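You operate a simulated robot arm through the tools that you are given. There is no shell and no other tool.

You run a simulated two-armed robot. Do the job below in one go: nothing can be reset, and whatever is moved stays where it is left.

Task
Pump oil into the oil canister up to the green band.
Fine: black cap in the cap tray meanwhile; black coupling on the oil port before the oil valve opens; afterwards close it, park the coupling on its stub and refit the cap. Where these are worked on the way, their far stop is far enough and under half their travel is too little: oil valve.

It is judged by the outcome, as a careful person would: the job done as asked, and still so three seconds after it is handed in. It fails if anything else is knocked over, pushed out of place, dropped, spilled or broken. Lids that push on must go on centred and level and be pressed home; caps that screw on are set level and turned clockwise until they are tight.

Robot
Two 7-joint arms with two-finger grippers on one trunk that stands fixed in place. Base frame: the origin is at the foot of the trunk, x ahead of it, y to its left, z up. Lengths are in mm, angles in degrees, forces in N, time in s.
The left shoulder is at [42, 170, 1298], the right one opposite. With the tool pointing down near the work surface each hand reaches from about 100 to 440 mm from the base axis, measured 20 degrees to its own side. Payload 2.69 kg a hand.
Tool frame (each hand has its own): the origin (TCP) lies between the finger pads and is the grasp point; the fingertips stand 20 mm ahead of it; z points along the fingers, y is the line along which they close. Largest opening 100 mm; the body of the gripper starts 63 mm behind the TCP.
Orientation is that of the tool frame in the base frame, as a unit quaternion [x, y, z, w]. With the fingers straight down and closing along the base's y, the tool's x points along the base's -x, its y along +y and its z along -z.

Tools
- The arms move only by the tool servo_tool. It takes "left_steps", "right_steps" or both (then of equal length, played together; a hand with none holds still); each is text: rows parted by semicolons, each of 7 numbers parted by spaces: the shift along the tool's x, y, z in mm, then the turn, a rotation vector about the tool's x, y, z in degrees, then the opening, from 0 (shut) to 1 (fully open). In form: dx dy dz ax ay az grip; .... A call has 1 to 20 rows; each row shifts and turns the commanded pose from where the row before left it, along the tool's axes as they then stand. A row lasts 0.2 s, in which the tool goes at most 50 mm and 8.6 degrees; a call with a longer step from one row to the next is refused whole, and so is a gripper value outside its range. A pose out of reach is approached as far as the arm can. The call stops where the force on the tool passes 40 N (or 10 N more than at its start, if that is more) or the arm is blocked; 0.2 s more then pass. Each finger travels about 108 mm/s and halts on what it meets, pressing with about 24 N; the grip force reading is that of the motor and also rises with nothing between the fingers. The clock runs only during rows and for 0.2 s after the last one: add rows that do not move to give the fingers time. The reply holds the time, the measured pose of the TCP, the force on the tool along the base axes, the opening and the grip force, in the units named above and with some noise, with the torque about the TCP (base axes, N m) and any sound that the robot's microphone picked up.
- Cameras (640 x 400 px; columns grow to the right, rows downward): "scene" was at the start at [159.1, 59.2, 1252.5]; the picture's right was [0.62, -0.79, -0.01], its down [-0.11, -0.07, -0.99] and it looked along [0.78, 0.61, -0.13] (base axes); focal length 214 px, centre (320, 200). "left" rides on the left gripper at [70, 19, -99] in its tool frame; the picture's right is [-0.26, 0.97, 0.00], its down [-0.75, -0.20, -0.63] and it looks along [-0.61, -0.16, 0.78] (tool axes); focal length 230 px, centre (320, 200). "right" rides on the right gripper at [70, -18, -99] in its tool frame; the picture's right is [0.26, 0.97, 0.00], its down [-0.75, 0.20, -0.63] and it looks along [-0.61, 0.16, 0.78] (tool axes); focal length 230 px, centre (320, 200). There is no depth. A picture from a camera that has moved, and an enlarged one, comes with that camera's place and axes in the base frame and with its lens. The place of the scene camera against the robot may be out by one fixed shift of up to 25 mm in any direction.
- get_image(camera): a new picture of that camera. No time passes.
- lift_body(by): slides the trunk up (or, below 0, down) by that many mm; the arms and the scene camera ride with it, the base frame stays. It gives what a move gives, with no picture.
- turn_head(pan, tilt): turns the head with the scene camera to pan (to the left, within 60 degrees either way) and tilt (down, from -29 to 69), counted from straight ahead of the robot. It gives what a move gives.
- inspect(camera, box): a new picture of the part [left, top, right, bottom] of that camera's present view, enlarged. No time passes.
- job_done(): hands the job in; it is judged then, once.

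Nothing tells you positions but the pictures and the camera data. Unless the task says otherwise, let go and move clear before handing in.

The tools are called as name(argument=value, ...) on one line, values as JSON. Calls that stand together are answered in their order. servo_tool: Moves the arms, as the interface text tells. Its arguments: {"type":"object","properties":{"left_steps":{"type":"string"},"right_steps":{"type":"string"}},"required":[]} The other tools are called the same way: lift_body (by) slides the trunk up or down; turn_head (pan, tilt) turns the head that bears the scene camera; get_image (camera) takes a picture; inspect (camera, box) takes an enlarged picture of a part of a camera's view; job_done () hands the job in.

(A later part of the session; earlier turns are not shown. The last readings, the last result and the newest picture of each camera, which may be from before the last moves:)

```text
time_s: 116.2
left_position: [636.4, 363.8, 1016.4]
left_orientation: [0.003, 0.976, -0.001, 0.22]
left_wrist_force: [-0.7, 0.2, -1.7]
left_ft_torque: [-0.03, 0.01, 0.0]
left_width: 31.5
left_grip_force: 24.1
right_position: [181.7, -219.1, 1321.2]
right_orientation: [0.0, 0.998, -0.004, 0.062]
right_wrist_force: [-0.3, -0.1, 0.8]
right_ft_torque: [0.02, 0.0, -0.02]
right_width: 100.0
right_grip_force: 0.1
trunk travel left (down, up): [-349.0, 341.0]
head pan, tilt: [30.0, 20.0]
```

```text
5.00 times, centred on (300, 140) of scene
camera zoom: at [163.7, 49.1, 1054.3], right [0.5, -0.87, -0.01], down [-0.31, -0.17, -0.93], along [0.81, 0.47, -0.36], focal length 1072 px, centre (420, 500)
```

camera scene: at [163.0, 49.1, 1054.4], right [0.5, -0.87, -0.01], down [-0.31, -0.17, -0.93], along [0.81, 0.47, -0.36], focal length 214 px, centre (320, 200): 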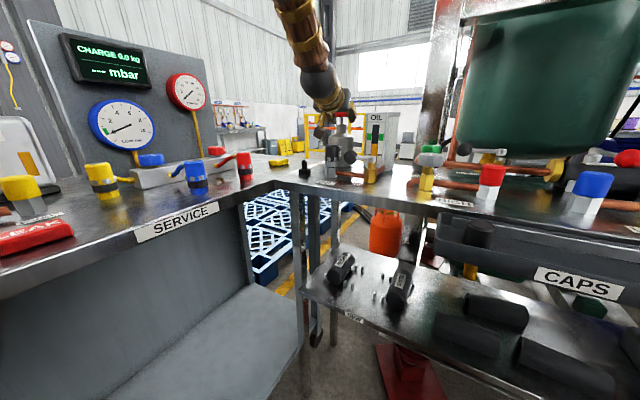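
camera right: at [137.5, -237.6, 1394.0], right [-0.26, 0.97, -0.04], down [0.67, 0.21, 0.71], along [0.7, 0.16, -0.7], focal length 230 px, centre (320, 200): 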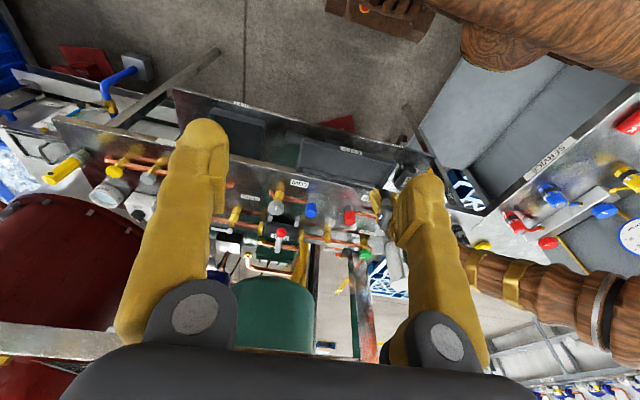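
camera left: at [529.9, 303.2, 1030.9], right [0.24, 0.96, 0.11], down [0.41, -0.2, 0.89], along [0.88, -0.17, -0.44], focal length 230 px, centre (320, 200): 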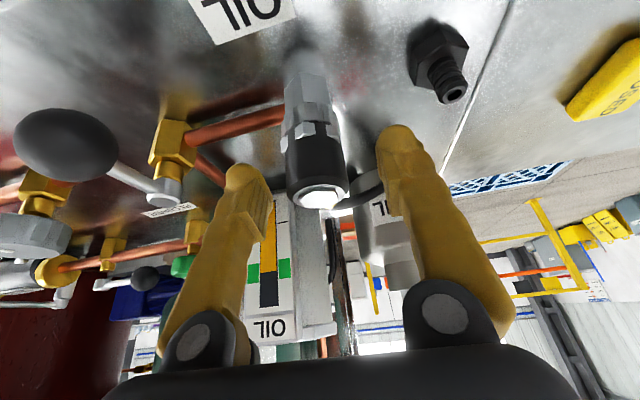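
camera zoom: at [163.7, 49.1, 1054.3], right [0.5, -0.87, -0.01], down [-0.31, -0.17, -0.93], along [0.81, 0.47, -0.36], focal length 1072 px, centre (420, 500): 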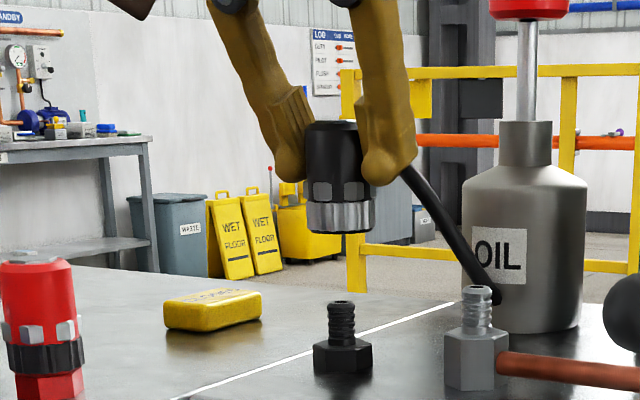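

Lateral alignment looks right in the hand camera; I'll zoom the scene view to check the other direction.

inspect(camera="scene", box=[280, 120, 310, 180])

inspect(camera="left", box=[290, 30, 350, 140])

```text
6.67 times, centred on (295, 150) of scene
camera zoom: at [163.7, 49.1, 1054.3], right [0.5, -0.87, -0.01], down [-0.31, -0.17, -0.93], along [0.81, 0.47, -0.36], focal length 1430 px, centre (487, 533)
```

zoom: 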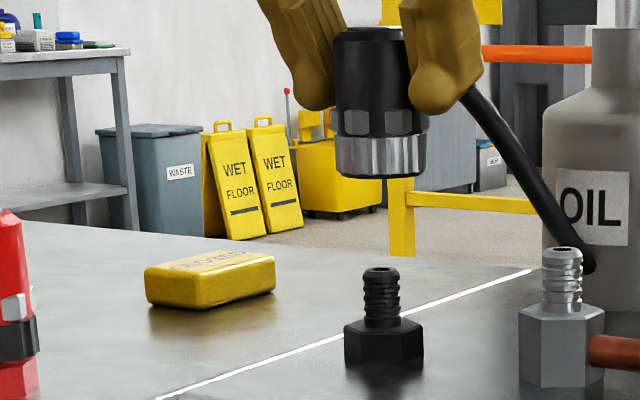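

```text
3.64 times, centred on (320, 85) of left
camera zoom: at [530.0, 381.7, 1075.2], right [0.24, 0.96, 0.11], down [0.41, -0.2, 0.89], along [0.88, -0.17, -0.44], focal length 837 px, centre (320, 618)
```

zoom: 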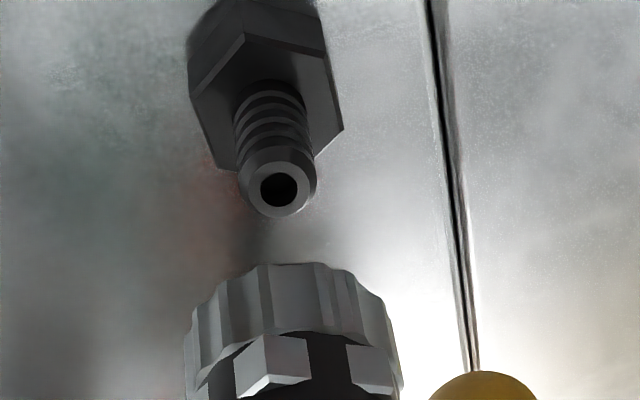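

Alignment is within about 1 mm. Applying a small correction and lowering onto the stub.

servo_tool(left_steps="4.9 0.2 8.7 0 0 0 0;4.2 0 9.06 0 0 0 0;4.2 0 9.06 0 0 0 0;2.1 0 4.53 0 0 0 0;0 0 0 0 0 0 0;0 0 0 0 0 0 0")

inspect(camera="scene", box=[280, 120, 310, 180])

inspect(camera="left", box=[260, 30, 380, 220])

```text
time_s: 117.6
left_position: [635.4, 363.9, 983.1]
left_orientation: [0.003, 0.976, -0.002, 0.219]
left_wrist_force: [0.5, -0.9, -0.6]
left_ft_torque: [0.01, -0.01, 0.0]
left_width: 31.8
left_grip_force: 23.6
right_position: [181.3, -219.7, 1320.0]
right_orientation: [0.001, 0.998, -0.004, 0.061]
right_wrist_force: [-0.4, 0.6, -0.3]
right_ft_torque: [-0.01, 0.01, 0.0]
right_width: 100.0
right_grip_force: 0.0
trunk travel left (down, up): [-349.0, 341.0]
head pan, tilt: [30.0, 20.0]
```

```text
6.67 times, centred on (295, 150) of scene
camera zoom: at [163.7, 49.0, 1054.3], right [0.5, -0.87, -0.01], down [-0.31, -0.17, -0.93], along [0.81, 0.47, -0.36], focal length 1430 px, centre (487, 533)
```

zoom: 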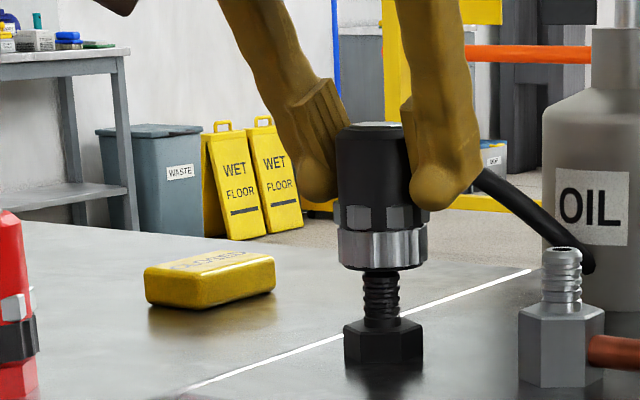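

```text
2.11 times, centred on (320, 125) of left
camera zoom: at [530.0, 382.3, 1040.5], right [0.24, 0.96, 0.11], down [0.41, -0.2, 0.89], along [0.88, -0.17, -0.44], focal length 484 px, centre (320, 358)
```

zoom: 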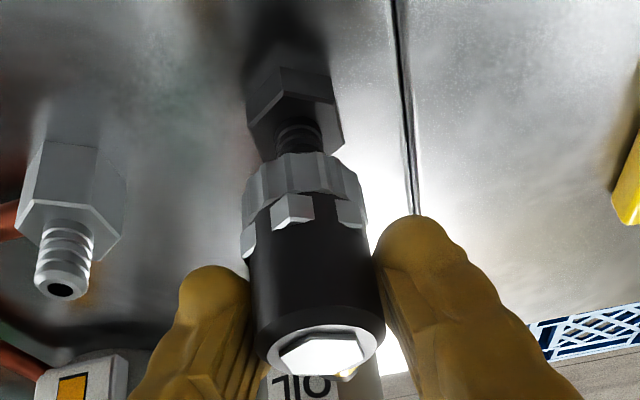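

The stub tip is entering the coupling cleanly. Continuing down and pressing home.

servo_tool(left_steps="2.1 0 4.53 0 0 0 0;2.1 0 4.53 0 0 0 0;1.7 0 3.6 0 0 0 0;1.7 0 3.6 0 0 0 0;1.7 0 3.6 0 0 0 0;0 0 0 0 0 0 0")

servo_tool(left_steps="1.7 0 3.6 0 0 0 0;1.3 0 2.7 0 0 0 0;0 0 0 0 0 0 0")

inspect(camera="scene", box=[280, 120, 310, 180])

```text
time_s: 119.0
left_position: [635.5, 364.8, 957.3]
left_orientation: [0.003, 0.976, -0.001, 0.219]
left_wrist_force: [0.4, -0.3, -2.0]
left_ft_torque: [-0.01, 0.03, -0.01]
left_width: 31.5
left_grip_force: 23.9
right_position: [182.7, -219.4, 1320.8]
right_orientation: [0.0, 0.998, -0.004, 0.061]
right_wrist_force: [0.0, -0.7, -0.3]
right_ft_torque: [0.0, 0.03, 0.01]
right_width: 99.9
right_grip_force: 0.1
trunk travel left (down, up): [-349.0, 341.0]
head pan, tilt: [30.0, 20.0]
```

```text
time_s: 119.8
left_position: [636.2, 364.2, 954.5]
left_orientation: [0.002, 0.975, -0.001, 0.224]
left_wrist_force: [3.2, 2.1, 17.5]
left_ft_torque: [0.07, -0.09, 0.0]
left_width: 31.8
left_grip_force: 24.1
right_position: [180.5, -220.3, 1320.7]
right_orientation: [0.0, 0.998, -0.004, 0.062]
right_wrist_force: [-0.3, -0.2, 0.7]
right_ft_torque: [0.02, -0.02, 0.01]
right_width: 100.0
right_grip_force: 0.1
trunk travel left (down, up): [-349.0, 341.0]
head pan, tilt: [30.0, 20.0]
```

```text
6.67 times, centred on (295, 150) of scene
camera zoom: at [162.4, 48.4, 1054.7], right [0.5, -0.87, -0.01], down [-0.31, -0.17, -0.93], along [0.81, 0.47, -0.35], focal length 1430 px, centre (487, 533)
```

zoom: 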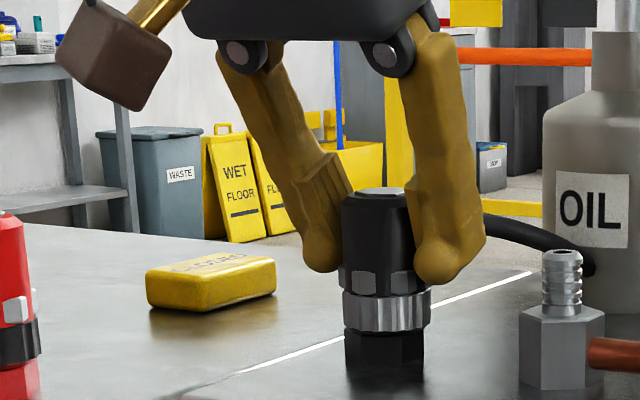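

The coupling is seated on its stub. Releasing and lifting off.

servo_tool(left_steps="0 0 0 0 0 0 0.4;0 0 0 0 0 0 0.6;0 0 0 0 0 0 0.6;-8.4 0 -18.1 0 0 0 0.6;-8.4 0 -18.1 0 0 0 0.6;-8.4 0 -18.1 0 0 0 0.6;0 0 0 0 0 0 0.6")

get_image(camera="left")

inspect(camera="scene", box=[260, 90, 420, 200])

```text
time_s: 121.4
left_position: [636.8, 364.7, 1013.3]
left_orientation: [0.002, 0.975, -0.001, 0.22]
left_wrist_force: [0.0, 0.5, -0.1]
left_ft_torque: [0.0, -0.01, 0.0]
left_width: 60.0
left_grip_force: 0.0
right_position: [182.5, -220.8, 1320.1]
right_orientation: [0.0, 0.998, -0.005, 0.062]
right_wrist_force: [-0.1, -0.3, 0.3]
right_ft_torque: [0.02, 0.0, 0.02]
right_width: 100.2
right_grip_force: 0.2
trunk travel left (down, up): [-349.0, 341.0]
head pan, tilt: [30.0, 20.0]
```

```text
taken
camera left: at [530.1, 383.3, 1071.6], right [0.24, 0.96, 0.11], down [0.41, -0.2, 0.89], along [0.88, -0.17, -0.44], focal length 230 px, centre (320, 200)
```

left: 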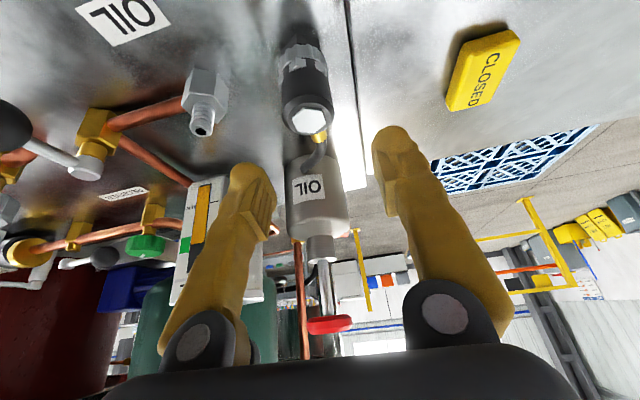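

```text
3.64 times, centred on (340, 145) of scene
camera zoom: at [163.8, 49.0, 1054.3], right [0.5, -0.87, -0.01], down [-0.31, -0.17, -0.93], along [0.81, 0.47, -0.36], focal length 780 px, centre (247, 400)
```

zoom: 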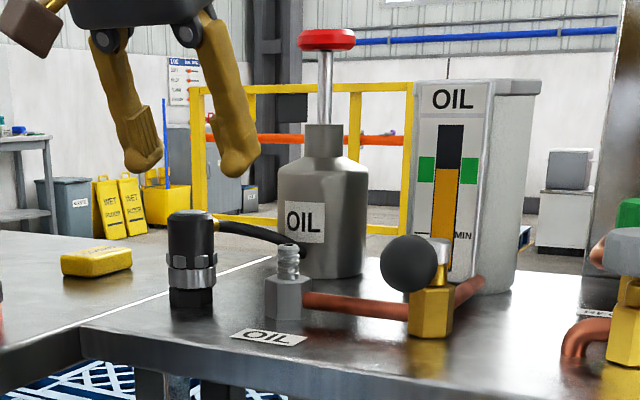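

Coupling is parked and the hose is tidy. Now I'll return to the tray to fetch the cap, with the tilt back at 20°.

servo_tool(left_steps="40.7 0 -19.3 0 0 0 0.6;40.7 0 -19.3 0 2.7 0 0.55;0 -15 0 0 2.7 0 0.55;6.5 -45 0.3 0 0 0 0.55;6.5 -45 0.3 0 0 0 0.55;6.5 -45 0.3 0 0 0 0.55;6.5 -45 0.3 0 0 0 0.55;6.5 -45 0.3 0 0 0 0.55;6.5 -45 0.3 0 0 0 0.55;6.5 -45 0.3 0 0 0 0.55;6.5 -43 0.3 0 0 0 0.55;0 0 0 0 0 0 0.55")

turn_head(pan=0, tilt=35)

get_image(camera="left")

get_image(camera="scene")

```text
time_s: 124.0
left_position: [500.1, -2.6, 998.8]
left_orientation: [-0.01, 0.985, -0.011, 0.174]
left_wrist_force: [-0.2, 0.3, 0.4]
left_ft_torque: [0.01, -0.04, 0.0]
left_width: 55.3
left_grip_force: 0.0
right_position: [181.9, -220.7, 1320.5]
right_orientation: [-0.001, 0.998, -0.004, 0.061]
right_wrist_force: [0.0, -0.4, -0.1]
right_ft_torque: [-0.02, 0.01, -0.01]
right_width: 100.0
right_grip_force: 0.0
trunk travel left (down, up): [-349.0, 341.0]
head pan, tilt: [30.0, 20.0]
```

```text
time_s: 125.0
left_position: [498.8, -4.2, 1000.1]
left_orientation: [-0.006, 0.984, -0.013, 0.176]
left_wrist_force: [-0.4, -1.4, -0.8]
left_ft_torque: [0.02, -0.04, -0.03]
left_width: 55.0
left_grip_force: 0.0
right_position: [182.1, -220.0, 1320.6]
right_orientation: [0.0, 0.998, -0.004, 0.062]
right_wrist_force: [-0.6, 0.2, 0.4]
right_ft_torque: [-0.03, -0.03, -0.01]
right_width: 100.0
right_grip_force: 0.1
trunk travel left (down, up): [-349.0, 341.0]
head pan, tilt: [0.0, 35.0]
```

```text
taken
camera left: at [398.3, 12.8, 1067.6], right [0.23, 0.97, 0.06], down [0.49, -0.17, 0.85], along [0.84, -0.17, -0.51], focal length 230 px, centre (320, 200)
```

left: 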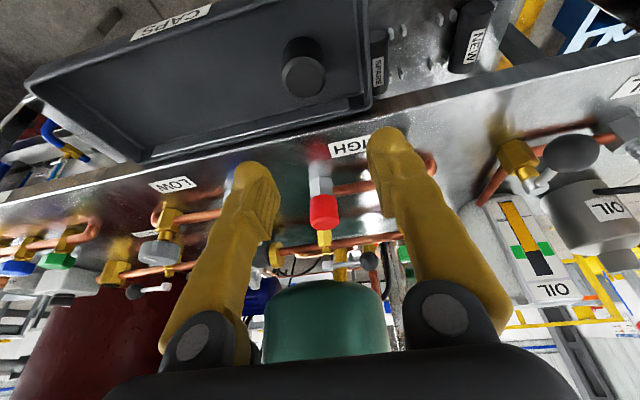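

```text
taken
camera scene: at [170.6, 2.4, 1030.4], right [0.0, -1.0, 0.0], down [-0.59, 0.0, -0.81], along [0.81, 0.0, -0.59], focal length 214 px, centre (320, 200)
```

scene: 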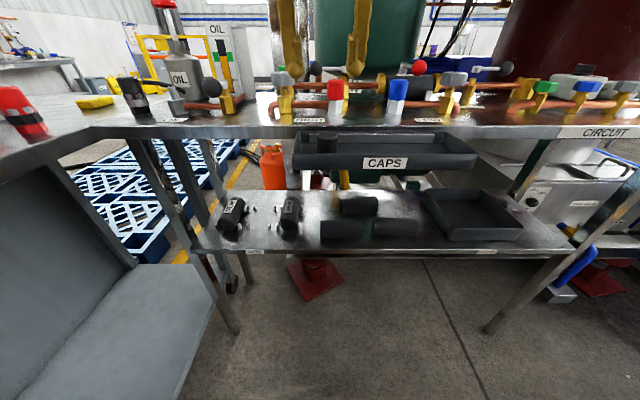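

The cap stands in the tray at about [494, −12.5]. Small correction of position and level, then lowering with the trunk.

servo_tool(left_steps="2.4 -4 -0.9 -0.7 0.1 0.5 0.55;2.3 -4 -0.8 -0.6 0.1 0.4 0.55;0 0 0 0 0 0 0.55")

lift_body(by=-70)

get_image(camera="left")

```text
time_s: 125.8
left_position: [494.6, -11.1, 999.2]
left_orientation: [-0.004, 0.985, 0.001, 0.171]
left_wrist_force: [0.0, -0.7, -0.1]
left_ft_torque: [-0.01, -0.02, 0.02]
left_width: 55.2
left_grip_force: 0.1
right_position: [181.3, -220.0, 1321.1]
right_orientation: [-0.001, 0.998, -0.005, 0.062]
right_wrist_force: [0.6, 0.9, -0.8]
right_ft_torque: [-0.03, -0.01, -0.01]
right_width: 100.0
right_grip_force: 0.1
trunk travel left (down, up): [-349.0, 341.0]
head pan, tilt: [0.0, 35.0]
```

```text
time_s: 126.9
left_position: [494.0, -13.4, 931.5]
left_orientation: [-0.001, 0.985, 0.001, 0.174]
left_wrist_force: [-1.1, 0.6, -0.6]
left_ft_torque: [-0.02, 0.02, 0.04]
left_width: 54.9
left_grip_force: 0.1
right_position: [181.2, -218.8, 1252.8]
right_orientation: [0.0, 0.998, -0.004, 0.063]
right_wrist_force: [0.3, -0.1, 0.3]
right_ft_torque: [0.0, -0.02, -0.02]
right_width: 100.0
right_grip_force: 0.0
trunk travel left (down, up): [-279.0, 411.0]
head pan, tilt: [0.0, 35.0]
```

```text
taken
camera left: at [393.2, 3.7, 1000.0], right [0.24, 0.97, 0.09], down [0.49, -0.2, 0.85], along [0.84, -0.16, -0.52], focal length 230 px, centre (320, 200)
```

left: 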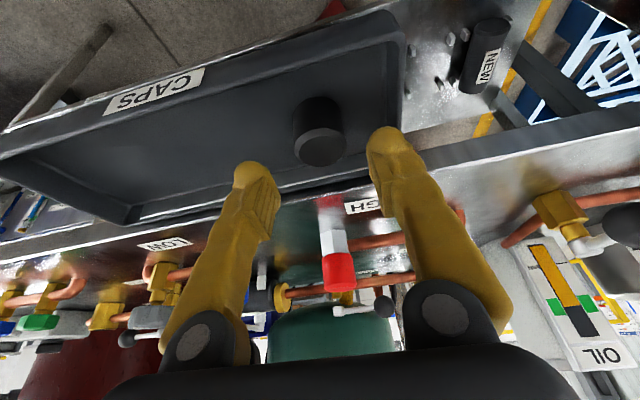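

The cap is centred between the fingers. Lowering the remaining ~35 mm.

lift_body(by=-35)

inspect(camera="left", box=[200, 60, 440, 260])

```text
time_s: 127.7
left_position: [493.8, -13.2, 897.1]
left_orientation: [-0.001, 0.985, 0.0, 0.174]
left_wrist_force: [0.3, 0.5, -0.5]
left_ft_torque: [0.01, 0.0, 0.05]
left_width: 55.0
left_grip_force: 0.0
right_position: [180.0, -220.2, 1215.6]
right_orientation: [0.001, 0.998, -0.004, 0.063]
right_wrist_force: [0.0, -0.3, -0.4]
right_ft_torque: [0.0, -0.01, 0.03]
right_width: 100.2
right_grip_force: 0.2
trunk travel left (down, up): [-244.0, 446.0]
head pan, tilt: [0.0, 35.0]
```

```text
2.00 times, centred on (320, 160) of left
camera zoom: at [393.6, 4.4, 965.1], right [0.24, 0.97, 0.09], down [0.49, -0.2, 0.85], along [0.84, -0.16, -0.52], focal length 460 px, centre (320, 280)
```

zoom: 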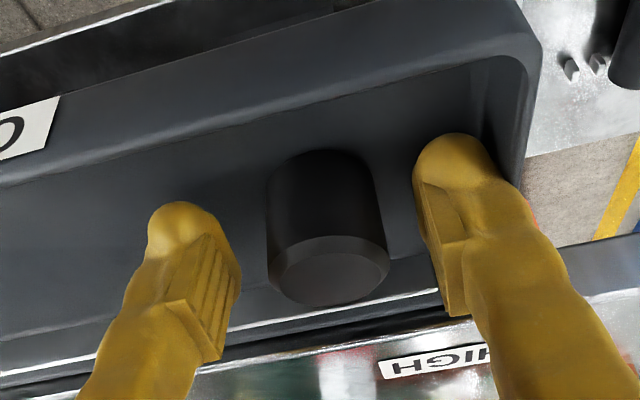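

Cap is 2 mm to the left of centre; correcting and closing gently.

servo_tool(left_steps="0 2 0 0 0 0 0.45;0 0 0 0 0 0 0.35;0 0 0 0 0 0 0;0 0 0 0 0 0 0;0 0 0 0 0 0 0")

inspect(camera="left", box=[200, 60, 440, 260])

```text
time_s: 128.9
left_position: [493.2, -10.7, 895.6]
left_orientation: [-0.001, 0.985, 0.0, 0.173]
left_wrist_force: [0.5, 2.1, 2.3]
left_ft_torque: [0.06, 0.01, -0.02]
left_width: 29.5
left_grip_force: 23.5
right_position: [181.2, -221.0, 1215.3]
right_orientation: [0.0, 0.998, -0.005, 0.064]
right_wrist_force: [0.0, 0.0, -0.3]
right_ft_torque: [0.01, -0.02, -0.03]
right_width: 100.0
right_grip_force: 0.1
trunk travel left (down, up): [-244.0, 446.0]
head pan, tilt: [0.0, 35.0]
```

```text
2.00 times, centred on (320, 160) of left
camera zoom: at [393.2, 6.1, 964.4], right [0.24, 0.97, 0.09], down [0.49, -0.2, 0.85], along [0.84, -0.16, -0.52], focal length 460 px, centre (320, 280)
```

zoom: 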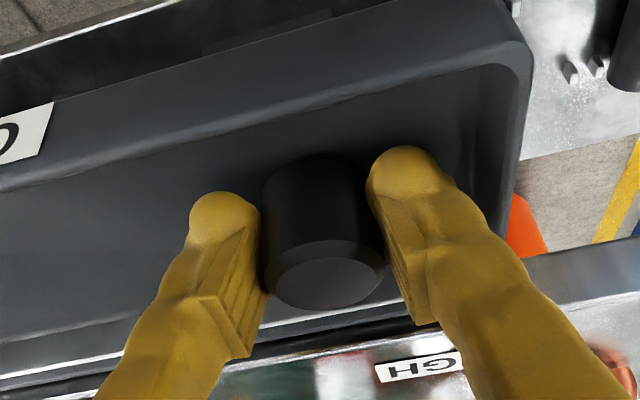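

Cap gripped. Raising the trunk to lift it out of the tray, then carrying it back to the port.

lift_body(by=91)

servo_tool(left_steps="-3 20 -3 0 0 0 0;-9 40 -4 0 0 0 0;-9 40 -4 0 0 0 0;-9 40 -2 0 0 0 0;-9 40 -2 0 0 0 0;-9 40 -2 0 0 0 0;-9 40 0 0 0 0 0;-9 35 0 0 0 0 0;0 0 0 0 0 0 0")

turn_head(pan=30, tilt=20)

get_image(camera="left")

inspect(camera="scene", box=[260, 70, 380, 190])

```text
time_s: 130.1
left_position: [493.6, -9.6, 984.7]
left_orientation: [-0.002, 0.985, 0.0, 0.172]
left_wrist_force: [-0.8, -0.1, 0.3]
left_ft_torque: [0.0, -0.02, 0.02]
left_width: 29.4
left_grip_force: 23.9
right_position: [181.4, -219.4, 1306.1]
right_orientation: [0.0, 0.998, -0.004, 0.061]
right_wrist_force: [-0.3, -0.5, 0.5]
right_ft_torque: [0.01, 0.01, 0.0]
right_width: 100.2
right_grip_force: 0.2
trunk travel left (down, up): [-335.0, 355.0]
head pan, tilt: [0.0, 35.0]
```

```text
time_s: 132.1
left_position: [549.0, 278.0, 1024.3]
left_orientation: [0.009, 0.985, 0.011, 0.172]
left_wrist_force: [1.0, -0.3, -0.6]
left_ft_torque: [0.02, -0.01, 0.0]
left_width: 29.3
left_grip_force: 23.6
right_position: [181.2, -220.8, 1306.4]
right_orientation: [0.0, 0.998, -0.005, 0.062]
right_wrist_force: [-0.4, 0.2, -0.7]
right_ft_torque: [0.0, 0.02, 0.02]
right_width: 100.1
right_grip_force: 0.1
trunk travel left (down, up): [-335.0, 355.0]
head pan, tilt: [0.0, 35.0]
```

```text
time_s: 133.1
left_position: [549.7, 279.4, 1024.5]
left_orientation: [0.009, 0.985, 0.011, 0.171]
left_wrist_force: [-0.7, 0.0, 0.1]
left_ft_torque: [-0.02, -0.01, -0.01]
left_width: 29.2
left_grip_force: 23.8
right_position: [182.5, -221.3, 1306.0]
right_orientation: [0.0, 0.998, -0.004, 0.062]
right_wrist_force: [0.9, 0.1, -0.2]
right_ft_torque: [0.01, 0.01, 0.02]
right_width: 99.8
right_grip_force: 0.1
trunk travel left (down, up): [-335.0, 355.0]
head pan, tilt: [30.0, 20.0]
```

```text
taken
camera left: at [449.5, 295.7, 1093.5], right [0.25, 0.96, 0.11], down [0.49, -0.23, 0.84], along [0.83, -0.16, -0.53], focal length 230 px, centre (320, 200)
```

left: 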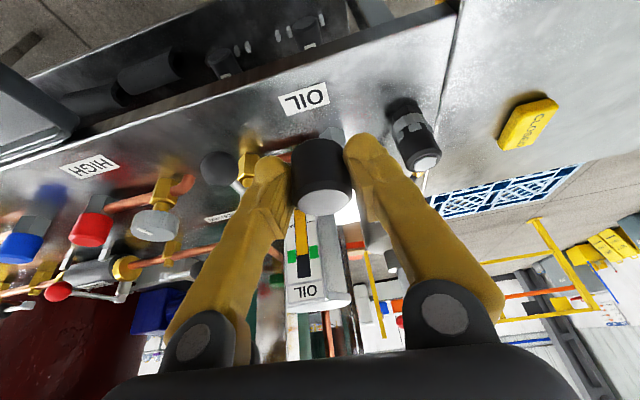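

```text
3.33 times, centred on (320, 130) of scene
camera zoom: at [163.4, 48.9, 1040.3], right [0.5, -0.87, -0.01], down [-0.31, -0.17, -0.93], along [0.81, 0.47, -0.36], focal length 715 px, centre (320, 433)
```

zoom: 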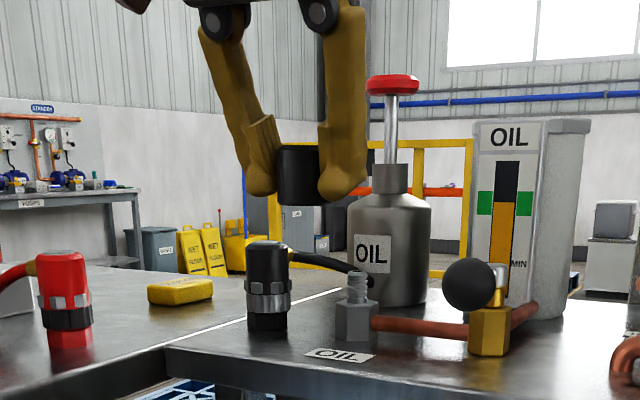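

The cap is upright in the grip. Levelling and moving over the port nipple.

servo_tool(left_steps="-18.2 1.3 11.8 0.5 -0.2 -0.6 0;-18.2 1.3 11.8 0.5 -0.2 -0.6 0;-18.2 1.3 11.8 0 0 0 0;-18.2 1.3 11.8 0 0 0 0;0 0 0 0 0 0 0;0 0 0 0 0 0 0")

inspect(camera="left", box=[260, 30, 380, 220])

inspect(camera="scene", box=[290, 100, 350, 180])

```text
time_s: 134.5
left_position: [637.2, 283.6, 1005.2]
left_orientation: [-0.001, 0.984, 0.001, 0.176]
left_wrist_force: [0.0, -0.1, -0.4]
left_ft_torque: [0.04, 0.03, -0.02]
left_width: 29.4
left_grip_force: 24.0
right_position: [181.1, -219.3, 1305.4]
right_orientation: [-0.001, 0.998, -0.004, 0.061]
right_wrist_force: [-0.4, 0.1, -0.4]
right_ft_torque: [0.0, 0.06, 0.0]
right_width: 100.1
right_grip_force: 0.0
trunk travel left (down, up): [-335.0, 355.0]
head pan, tilt: [30.0, 20.0]
```

```text
2.11 times, centred on (320, 125) of left
camera zoom: at [536.9, 300.6, 1072.6], right [0.24, 0.97, 0.09], down [0.49, -0.2, 0.85], along [0.84, -0.16, -0.52], focal length 484 px, centre (320, 358)
```

zoom: 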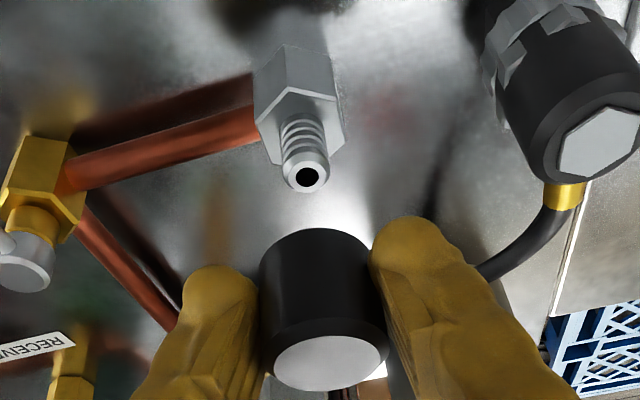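

```text
5.00 times, centred on (320, 140) of scene
camera zoom: at [163.6, 49.0, 1040.3], right [0.5, -0.87, -0.01], down [-0.31, -0.17, -0.93], along [0.81, 0.47, -0.36], focal length 1072 px, centre (320, 500)
```

zoom: 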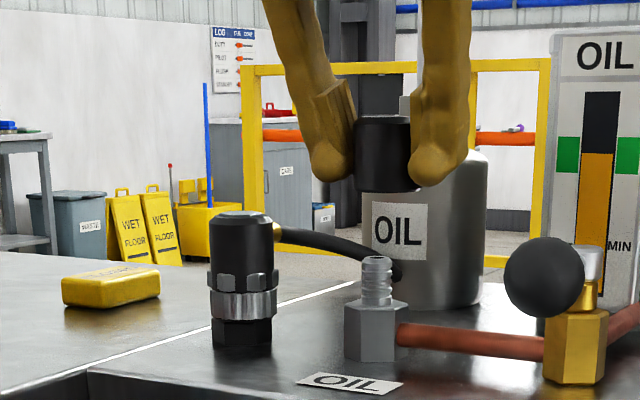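

I need a tighter look at the offset between cap and nipple in the scene view.

inspect(camera="scene", box=[315, 115, 350, 180])

inspect(camera="left", box=[280, 50, 380, 230])

```text
6.15 times, centred on (332, 148) of scene
camera zoom: at [163.6, 49.0, 1040.3], right [0.5, -0.87, -0.01], down [-0.31, -0.17, -0.93], along [0.81, 0.47, -0.36], focal length 1320 px, centre (243, 523)
```

zoom: 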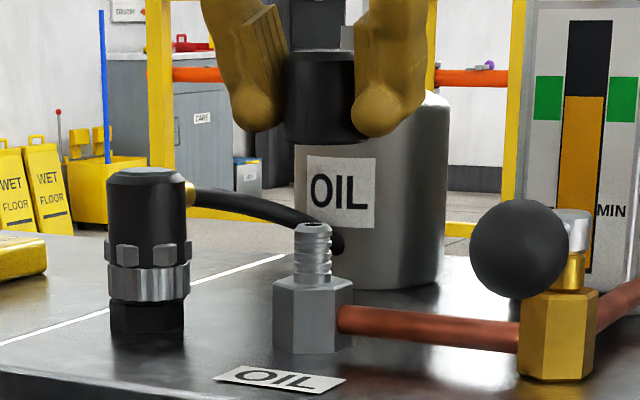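

```text
2.22 times, centred on (330, 140) of left
camera zoom: at [536.9, 300.6, 1072.6], right [0.24, 0.97, 0.09], down [0.49, -0.2, 0.85], along [0.84, -0.16, -0.52], focal length 511 px, centre (298, 333)
```

zoom: 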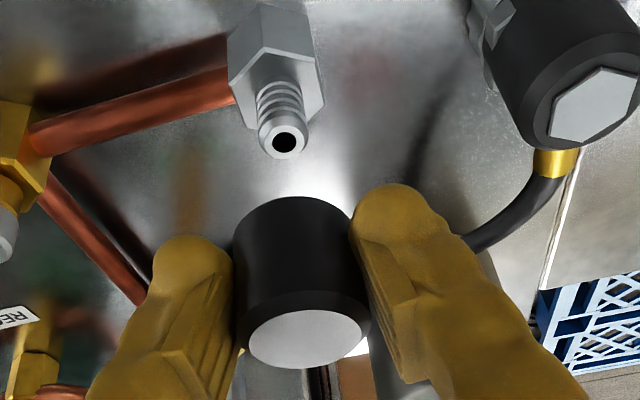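

The cap axis sits about 6 mm ahead of the TCP (it slipped forward in the grip earlier), so the cap itself is ~9 mm too far forward over the nipple. I'll shift −8.7 mm in x and +1.1 in y, lower to just above the tip, and check again.

servo_tool(left_steps="4.1 0.6 -1.5 0 0 0 0;4.1 0.5 -1.5 0 0 0 0;2.4 0 6.6 0 0 0 0;2.4 0 6.6 0 0 0 0;2.4 0 6.6 0 0 0 0;0 0 0 0 0 0 0;0 0 0 0 0 0 0")

inspect(camera="scene", box=[315, 115, 350, 180])

inspect(camera="left", box=[280, 50, 380, 230])

```text
time_s: 136.1
left_position: [626.4, 283.7, 985.4]
left_orientation: [0.0, 0.984, 0.001, 0.176]
left_wrist_force: [-0.4, -0.4, -0.7]
left_ft_torque: [0.01, 0.0, 0.0]
left_width: 29.5
left_grip_force: 24.0
right_position: [181.5, -219.9, 1305.7]
right_orientation: [0.0, 0.998, -0.004, 0.062]
right_wrist_force: [0.3, -0.5, -0.5]
right_ft_torque: [0.0, 0.04, -0.04]
right_width: 99.9
right_grip_force: 0.0
trunk travel left (down, up): [-335.0, 355.0]
head pan, tilt: [30.0, 20.0]
```

```text
6.15 times, centred on (332, 148) of scene
camera zoom: at [163.4, 48.9, 1040.3], right [0.5, -0.87, -0.01], down [-0.31, -0.17, -0.93], along [0.81, 0.47, -0.36], focal length 1320 px, centre (243, 523)
```

zoom: 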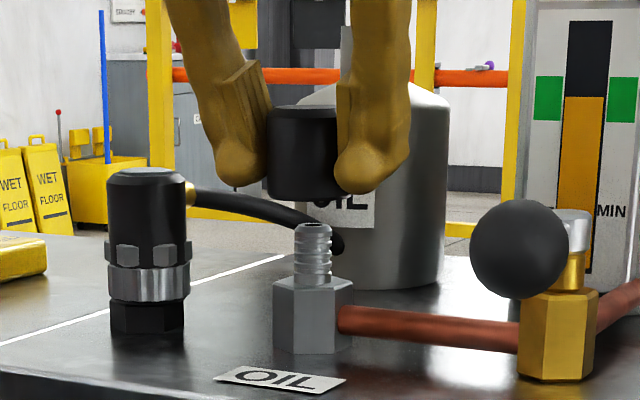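

```text
2.22 times, centred on (330, 140) of left
camera zoom: at [525.3, 301.5, 1053.3], right [0.24, 0.97, 0.09], down [0.49, -0.2, 0.85], along [0.84, -0.16, -0.52], focal length 511 px, centre (298, 333)
```

zoom: 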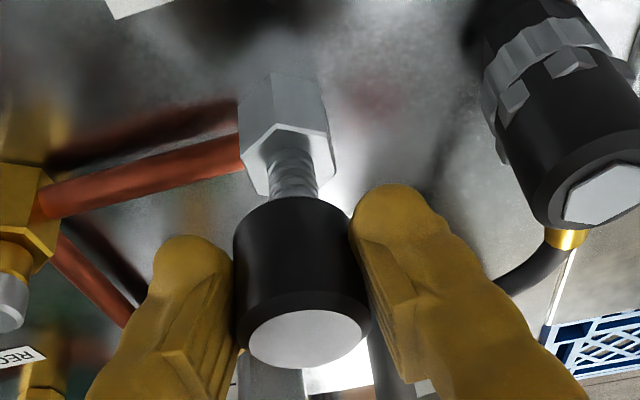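

Now within ~1.5 mm. A final correction (+1.3, −0.8), then lower gently until the cap rests on the nipple.

servo_tool(left_steps="-1.2 -0.8 0.45 0 0 0 0;1.4 0 3.8 0 0 0 0;1.4 0 3.8 0 0 0 0;1.4 0 3.8 0 0 0 0;0 0 0 0 0 0 0")

inspect(camera="scene", box=[315, 115, 350, 180])

inspect(camera="left", box=[280, 50, 380, 230])

```text
time_s: 137.3
left_position: [625.9, 284.2, 972.3]
left_orientation: [0.0, 0.985, 0.001, 0.175]
left_wrist_force: [-0.3, 0.0, -0.2]
left_ft_torque: [-0.03, 0.0, 0.01]
left_width: 29.3
left_grip_force: 23.8
right_position: [180.7, -220.5, 1306.3]
right_orientation: [0.0, 0.998, -0.004, 0.061]
right_wrist_force: [-0.8, 0.3, 1.1]
right_ft_torque: [0.02, 0.05, 0.03]
right_width: 100.2
right_grip_force: 0.2
trunk travel left (down, up): [-335.0, 355.0]
head pan, tilt: [30.0, 20.0]
```

```text
6.15 times, centred on (332, 148) of scene
camera zoom: at [163.4, 48.9, 1040.3], right [0.5, -0.87, -0.01], down [-0.31, -0.17, -0.93], along [0.81, 0.47, -0.36], focal length 1320 px, centre (243, 523)
```

zoom: 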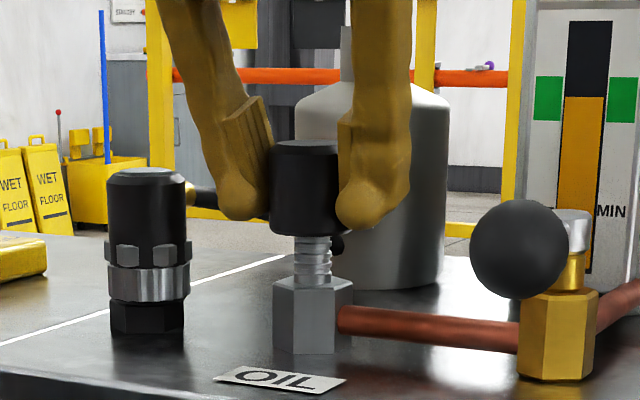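

```text
2.22 times, centred on (330, 140) of left
camera zoom: at [526.5, 301.3, 1040.3], right [0.24, 0.97, 0.09], down [0.49, -0.2, 0.85], along [0.84, -0.16, -0.52], focal length 511 px, centre (298, 333)
```

zoom: 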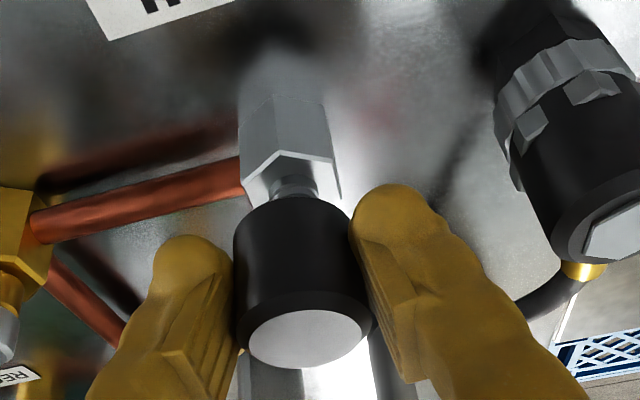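

The cap is over the tip with no contact force and well centred. Lowering until it meets the thread.

servo_tool(left_steps="1.4 0 3.8 0 0 0 0;1.4 0 3.8 0 0 0 0;0 0 0 0 0 0 0")

servo_tool(left_steps="1 0 2.8 0 0 0 0;0 0 0 0 0 0 0")

inspect(camera="scene", box=[315, 115, 350, 180])

```text
time_s: 138.1
left_position: [629.4, 284.5, 963.9]
left_orientation: [0.0, 0.984, 0.0, 0.176]
left_wrist_force: [10.6, 2.6, 2.0]
left_ft_torque: [0.01, -0.24, -0.03]
left_width: 29.6
left_grip_force: 24.3
right_position: [183.2, -219.8, 1306.3]
right_orientation: [0.001, 0.998, -0.004, 0.061]
right_wrist_force: [-0.5, 0.1, 0.3]
right_ft_torque: [-0.01, 0.01, -0.01]
right_width: 100.2
right_grip_force: 0.1
trunk travel left (down, up): [-335.0, 355.0]
head pan, tilt: [30.0, 20.0]
```

```text
time_s: 138.7
left_position: [627.9, 284.3, 962.8]
left_orientation: [0.0, 0.984, 0.001, 0.176]
left_wrist_force: [14.2, 3.6, 6.4]
left_ft_torque: [0.06, -0.32, -0.03]
left_width: 29.3
left_grip_force: 24.0
right_position: [183.1, -220.4, 1307.6]
right_orientation: [0.001, 0.998, -0.004, 0.061]
right_wrist_force: [0.9, -0.1, 0.1]
right_ft_torque: [-0.04, 0.0, 0.02]
right_width: 100.0
right_grip_force: 0.0
trunk travel left (down, up): [-335.0, 355.0]
head pan, tilt: [30.0, 20.0]
```

```text
6.15 times, centred on (332, 148) of scene
camera zoom: at [164.4, 49.0, 1040.2], right [0.5, -0.87, -0.01], down [-0.31, -0.17, -0.93], along [0.81, 0.47, -0.36], focal length 1320 px, centre (243, 523)
```

zoom: 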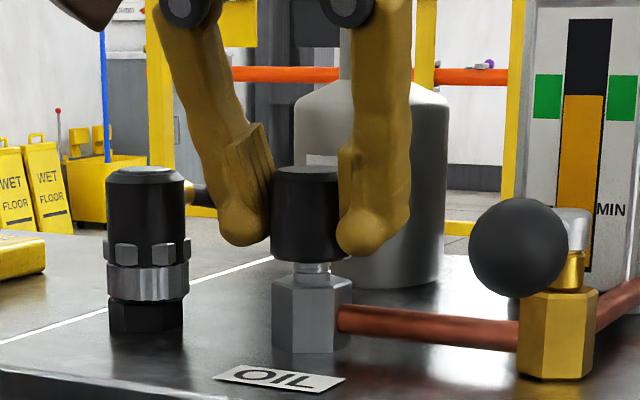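

The nipple pushes the cap slightly +x; I'll shift +2 mm in x to relieve it, then check the force.

servo_tool(left_steps="-1.9 0.5 0.7 0 0 0 0;0 0 0 0 0 0 0")

servo_tool(left_steps="-0.9 0.3 0.3 0 0 0 0;0 0 0 0 0 0 0")

inspect(camera="scene", box=[315, 115, 350, 180])

inspect(camera="left", box=[280, 50, 380, 230])

```text
time_s: 139.3
left_position: [628.5, 284.0, 960.7]
left_orientation: [0.0, 0.985, 0.001, 0.173]
left_wrist_force: [6.5, 2.9, 4.6]
left_ft_torque: [0.05, -0.18, -0.01]
left_width: 29.6
left_grip_force: 24.6
right_position: [182.3, -219.8, 1306.5]
right_orientation: [0.0, 0.998, -0.005, 0.063]
right_wrist_force: [-0.4, -0.1, 0.8]
right_ft_torque: [-0.01, 0.01, 0.02]
right_width: 99.8
right_grip_force: 0.1
trunk travel left (down, up): [-335.0, 355.0]
head pan, tilt: [30.0, 20.0]
```

```text
time_s: 139.9
left_position: [628.2, 283.8, 960.7]
left_orientation: [-0.001, 0.985, 0.001, 0.174]
left_wrist_force: [0.6, -0.6, 2.2]
left_ft_torque: [0.0, -0.01, -0.01]
left_width: 29.7
left_grip_force: 24.3
right_position: [181.7, -221.3, 1305.8]
right_orientation: [0.0, 0.998, -0.005, 0.061]
right_wrist_force: [0.1, 0.5, 0.1]
right_ft_torque: [0.02, 0.0, 0.0]
right_width: 99.9
right_grip_force: 0.0
trunk travel left (down, up): [-335.0, 355.0]
head pan, tilt: [30.0, 20.0]
```

```text
6.15 times, centred on (332, 148) of scene
camera zoom: at [163.2, 48.9, 1040.3], right [0.5, -0.87, -0.01], down [-0.31, -0.17, -0.93], along [0.81, 0.47, -0.36], focal length 1320 px, centre (243, 523)
```

zoom: 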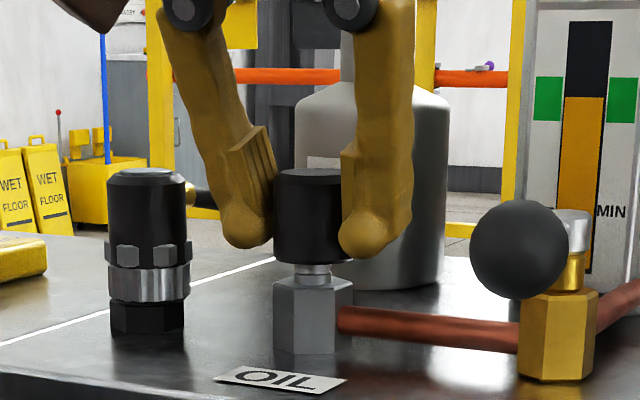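

```text
2.22 times, centred on (330, 140) of left
camera zoom: at [529.2, 301.2, 1029.4], right [0.24, 0.97, 0.09], down [0.49, -0.2, 0.85], along [0.84, -0.16, -0.52], focal length 511 px, centre (298, 333)
```

zoom: 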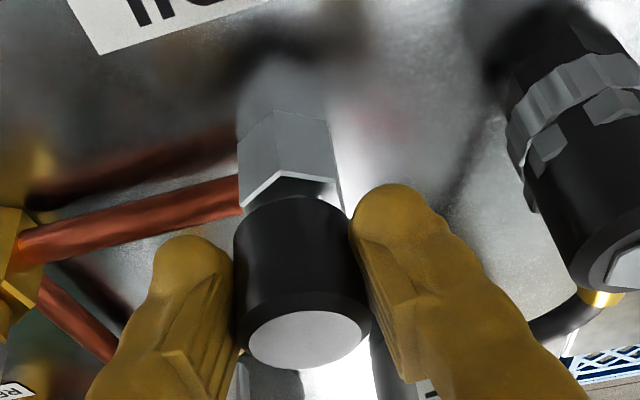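

The cap now sits on the nipple thread with no side load, about 5 mm above the hex. I'll let go, re-centre the TCP on the cap axis, and pre-wind the wrist +40° before gripping again to screw it clockwise.

servo_tool(left_steps="0 0 0 0 0 0 0.4;0 0 0 0 0 0 0.55;0 0 0 0 0 0 0.55")

inspect(camera="scene", box=[315, 115, 350, 180])

inspect(camera="left", box=[260, 50, 380, 230])

```text
time_s: 140.7
left_position: [631.0, 284.6, 962.1]
left_orientation: [0.0, 0.984, 0.001, 0.176]
left_wrist_force: [0.5, 0.2, -0.4]
left_ft_torque: [0.02, 0.04, -0.02]
left_width: 54.8
left_grip_force: 0.0
right_position: [181.7, -219.2, 1306.9]
right_orientation: [0.0, 0.998, -0.004, 0.062]
right_wrist_force: [-0.4, -0.2, 0.8]
right_ft_torque: [-0.02, 0.0, -0.03]
right_width: 99.9
right_grip_force: 0.1
trunk travel left (down, up): [-335.0, 355.0]
head pan, tilt: [30.0, 20.0]
```

```text
6.15 times, centred on (332, 148) of scene
camera zoom: at [163.4, 48.9, 1040.3], right [0.5, -0.87, -0.01], down [-0.31, -0.17, -0.93], along [0.81, 0.47, -0.36], focal length 1320 px, centre (243, 523)
```

zoom: 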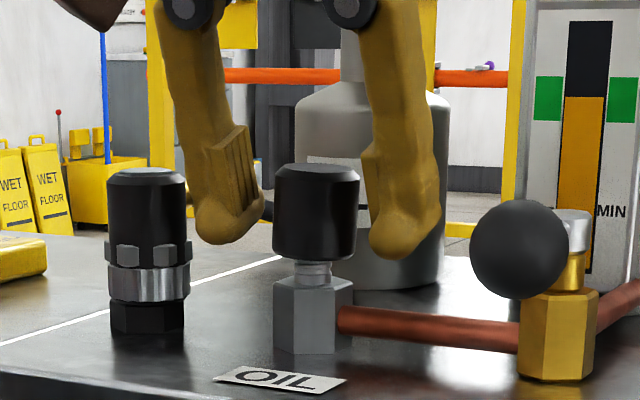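

```text
2.22 times, centred on (320, 140) of left
camera zoom: at [529.7, 301.5, 1029.8], right [0.24, 0.97, 0.09], down [0.49, -0.2, 0.85], along [0.84, -0.16, -0.52], focal length 511 px, centre (320, 333)
```

zoom: 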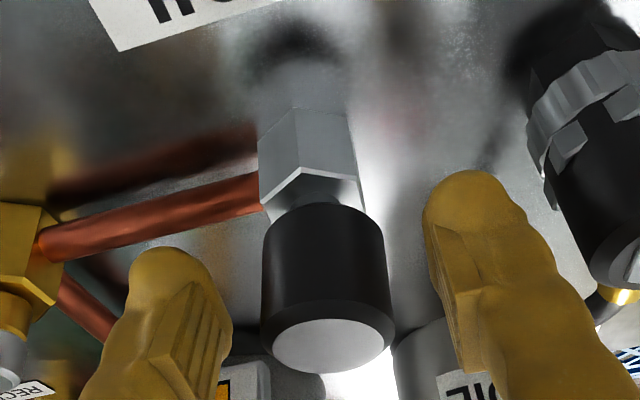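

The cap rests level on the nipple. Re-centring (+4 mm x) and pre-winding +40°, then gripping.

servo_tool(left_steps="-3.8 -0.3 1.4 0 0 0 0.55;0 0 0 -2.74 0 -7.52 0.55;0 0 0 -2.74 0 -7.52 0.55;0 0 0 -2.74 0 -7.52 0.55;0 0 0 -2.74 0 -7.52 0.55;0 0 0 -2.74 0 -7.52 0.55;0 0 0 0 0 0 0.55;0 0 0 0 0 0 0.55")

inspect(camera="left", box=[200, 60, 440, 260])

inspect(camera="scene", box=[290, 90, 370, 190])

```text
time_s: 142.5
left_position: [633.6, 283.4, 962.0]
left_orientation: [-0.337, 0.925, 0.06, 0.166]
left_wrist_force: [-0.3, 0.0, 0.1]
left_ft_torque: [-0.04, 0.0, -0.02]
left_width: 55.1
left_grip_force: 0.0
right_position: [181.1, -220.2, 1305.8]
right_orientation: [0.0, 0.998, -0.005, 0.062]
right_wrist_force: [0.7, -0.1, 0.3]
right_ft_torque: [0.0, 0.01, 0.01]
right_width: 100.1
right_grip_force: 0.1
trunk travel left (down, up): [-335.0, 355.0]
head pan, tilt: [30.0, 20.0]
```

```text
2.00 times, centred on (320, 160) of left
camera zoom: at [544.7, 233.0, 1029.5], right [-0.44, 0.89, 0.09], down [0.5, 0.16, 0.85], along [0.75, 0.42, -0.52], focal length 460 px, centre (320, 280)
```

zoom: 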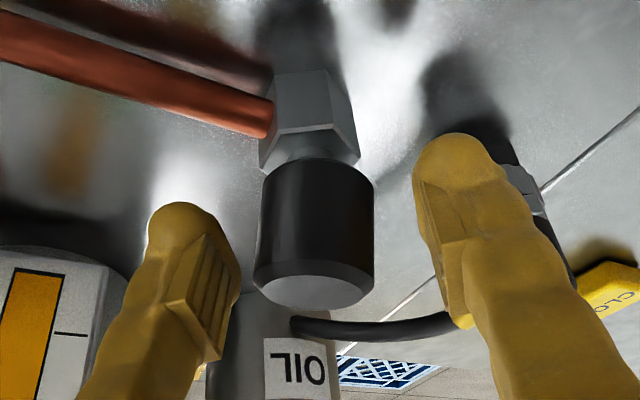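

```text
4.00 times, centred on (330, 140) of scene
camera zoom: at [163.4, 48.8, 1040.3], right [0.5, -0.87, -0.01], down [-0.31, -0.17, -0.93], along [0.81, 0.47, -0.36], focal length 858 px, centre (280, 440)
```

zoom: 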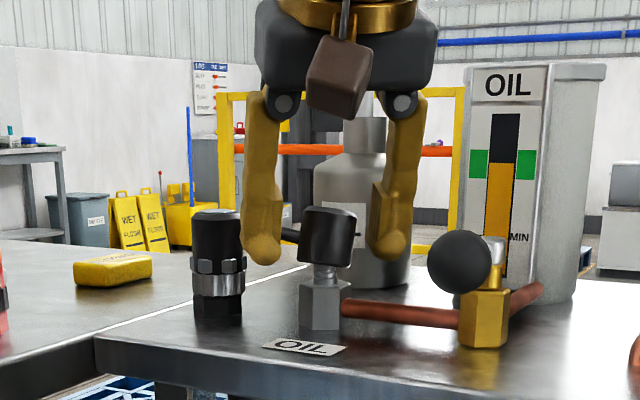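

The loose cap leaned a little, in the direction the fingers close, so closing should straighten it. Gripping now.

servo_tool(left_steps="0 0 0 0 0 0 0.42;0 0 0 0 0 0 0.36;0 0 0 0 0 0 0.3;0 0 0 0 0 0 0;0 0 0 0 0 0 0")

inspect(camera="left", box=[200, 60, 440, 260])

inspect(camera="scene", box=[290, 90, 370, 190])

```text
time_s: 143.7
left_position: [633.4, 284.9, 959.7]
left_orientation: [-0.337, 0.925, 0.06, 0.165]
left_wrist_force: [0.3, 0.4, 0.5]
left_ft_torque: [0.01, -0.03, 0.0]
left_width: 31.3
left_grip_force: 24.0
right_position: [181.7, -219.5, 1307.4]
right_orientation: [0.0, 0.998, -0.005, 0.062]
right_wrist_force: [-1.2, 0.3, 0.8]
right_ft_torque: [0.03, -0.02, 0.0]
right_width: 99.8
right_grip_force: 0.1
trunk travel left (down, up): [-335.0, 355.0]
head pan, tilt: [30.0, 20.0]
```

```text
2.00 times, centred on (320, 160) of left
camera zoom: at [544.7, 233.2, 1029.5], right [-0.44, 0.89, 0.09], down [0.5, 0.16, 0.85], along [0.75, 0.42, -0.52], focal length 460 px, centre (320, 280)
```

zoom: 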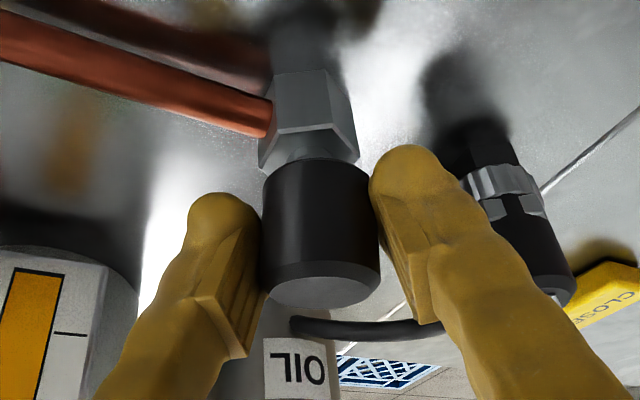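

```text
4.00 times, centred on (330, 140) of scene
camera zoom: at [163.4, 48.9, 1040.3], right [0.5, -0.87, -0.01], down [-0.31, -0.17, -0.93], along [0.81, 0.47, -0.36], focal length 858 px, centre (280, 440)
```

zoom: 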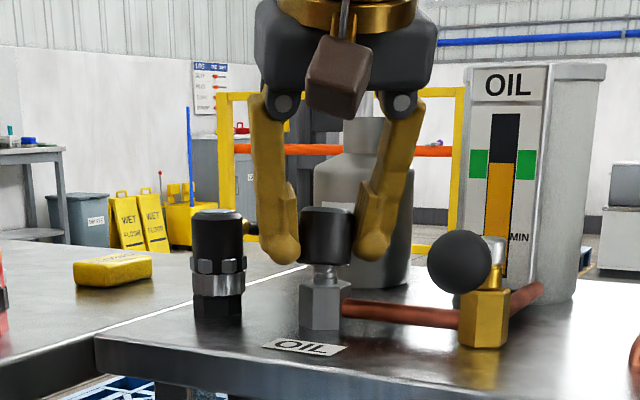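

The cap is straight and centred (31.3 mm). Screwing clockwise 40° with a light downward bias.

servo_tool(left_steps="0.34 0 0.94 0 0 0 0;0.34 0 0.94 2.05 0 5.64 0;0.1 0 0.28 2.05 0 5.64 0;0.1 0 0.28 2.05 0 5.64 0;0.1 0 0.28 2.05 0 5.64 0;0.1 0 0.28 2.05 0 5.64 0;0.1 0 0.28 2.05 0 5.64 0;0 0 0 0 0 0 0")

inspect(camera="left", box=[200, 60, 440, 260])

inspect(camera="scene", box=[290, 90, 370, 190])

```text
time_s: 145.5
left_position: [633.5, 283.6, 957.9]
left_orientation: [-0.033, 0.984, 0.007, 0.175]
left_wrist_force: [-0.3, -0.6, 4.2]
left_ft_torque: [0.03, 0.01, 0.0]
left_width: 29.9
left_grip_force: 23.9
right_position: [180.3, -220.7, 1306.4]
right_orientation: [0.0, 0.998, -0.004, 0.062]
right_wrist_force: [-0.4, 0.9, -0.2]
right_ft_torque: [0.05, -0.03, 0.01]
right_width: 100.1
right_grip_force: 0.2
trunk travel left (down, up): [-335.0, 355.0]
head pan, tilt: [30.0, 20.0]
```

```text
2.00 times, centred on (320, 160) of left
camera zoom: at [533.0, 294.1, 1026.1], right [0.17, 0.98, 0.09], down [0.5, -0.17, 0.85], along [0.85, -0.1, -0.52], focal length 460 px, centre (320, 280)
```

zoom: 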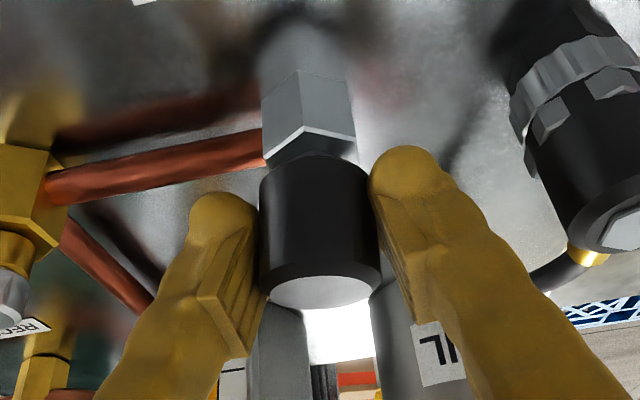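

```text
4.00 times, centred on (330, 140) of scene
camera zoom: at [163.1, 48.7, 1040.4], right [0.5, -0.87, -0.01], down [-0.31, -0.17, -0.93], along [0.81, 0.47, -0.36], focal length 858 px, centre (280, 440)
```

zoom: 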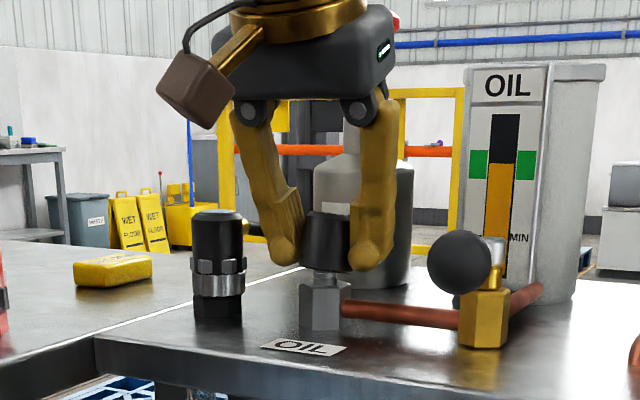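

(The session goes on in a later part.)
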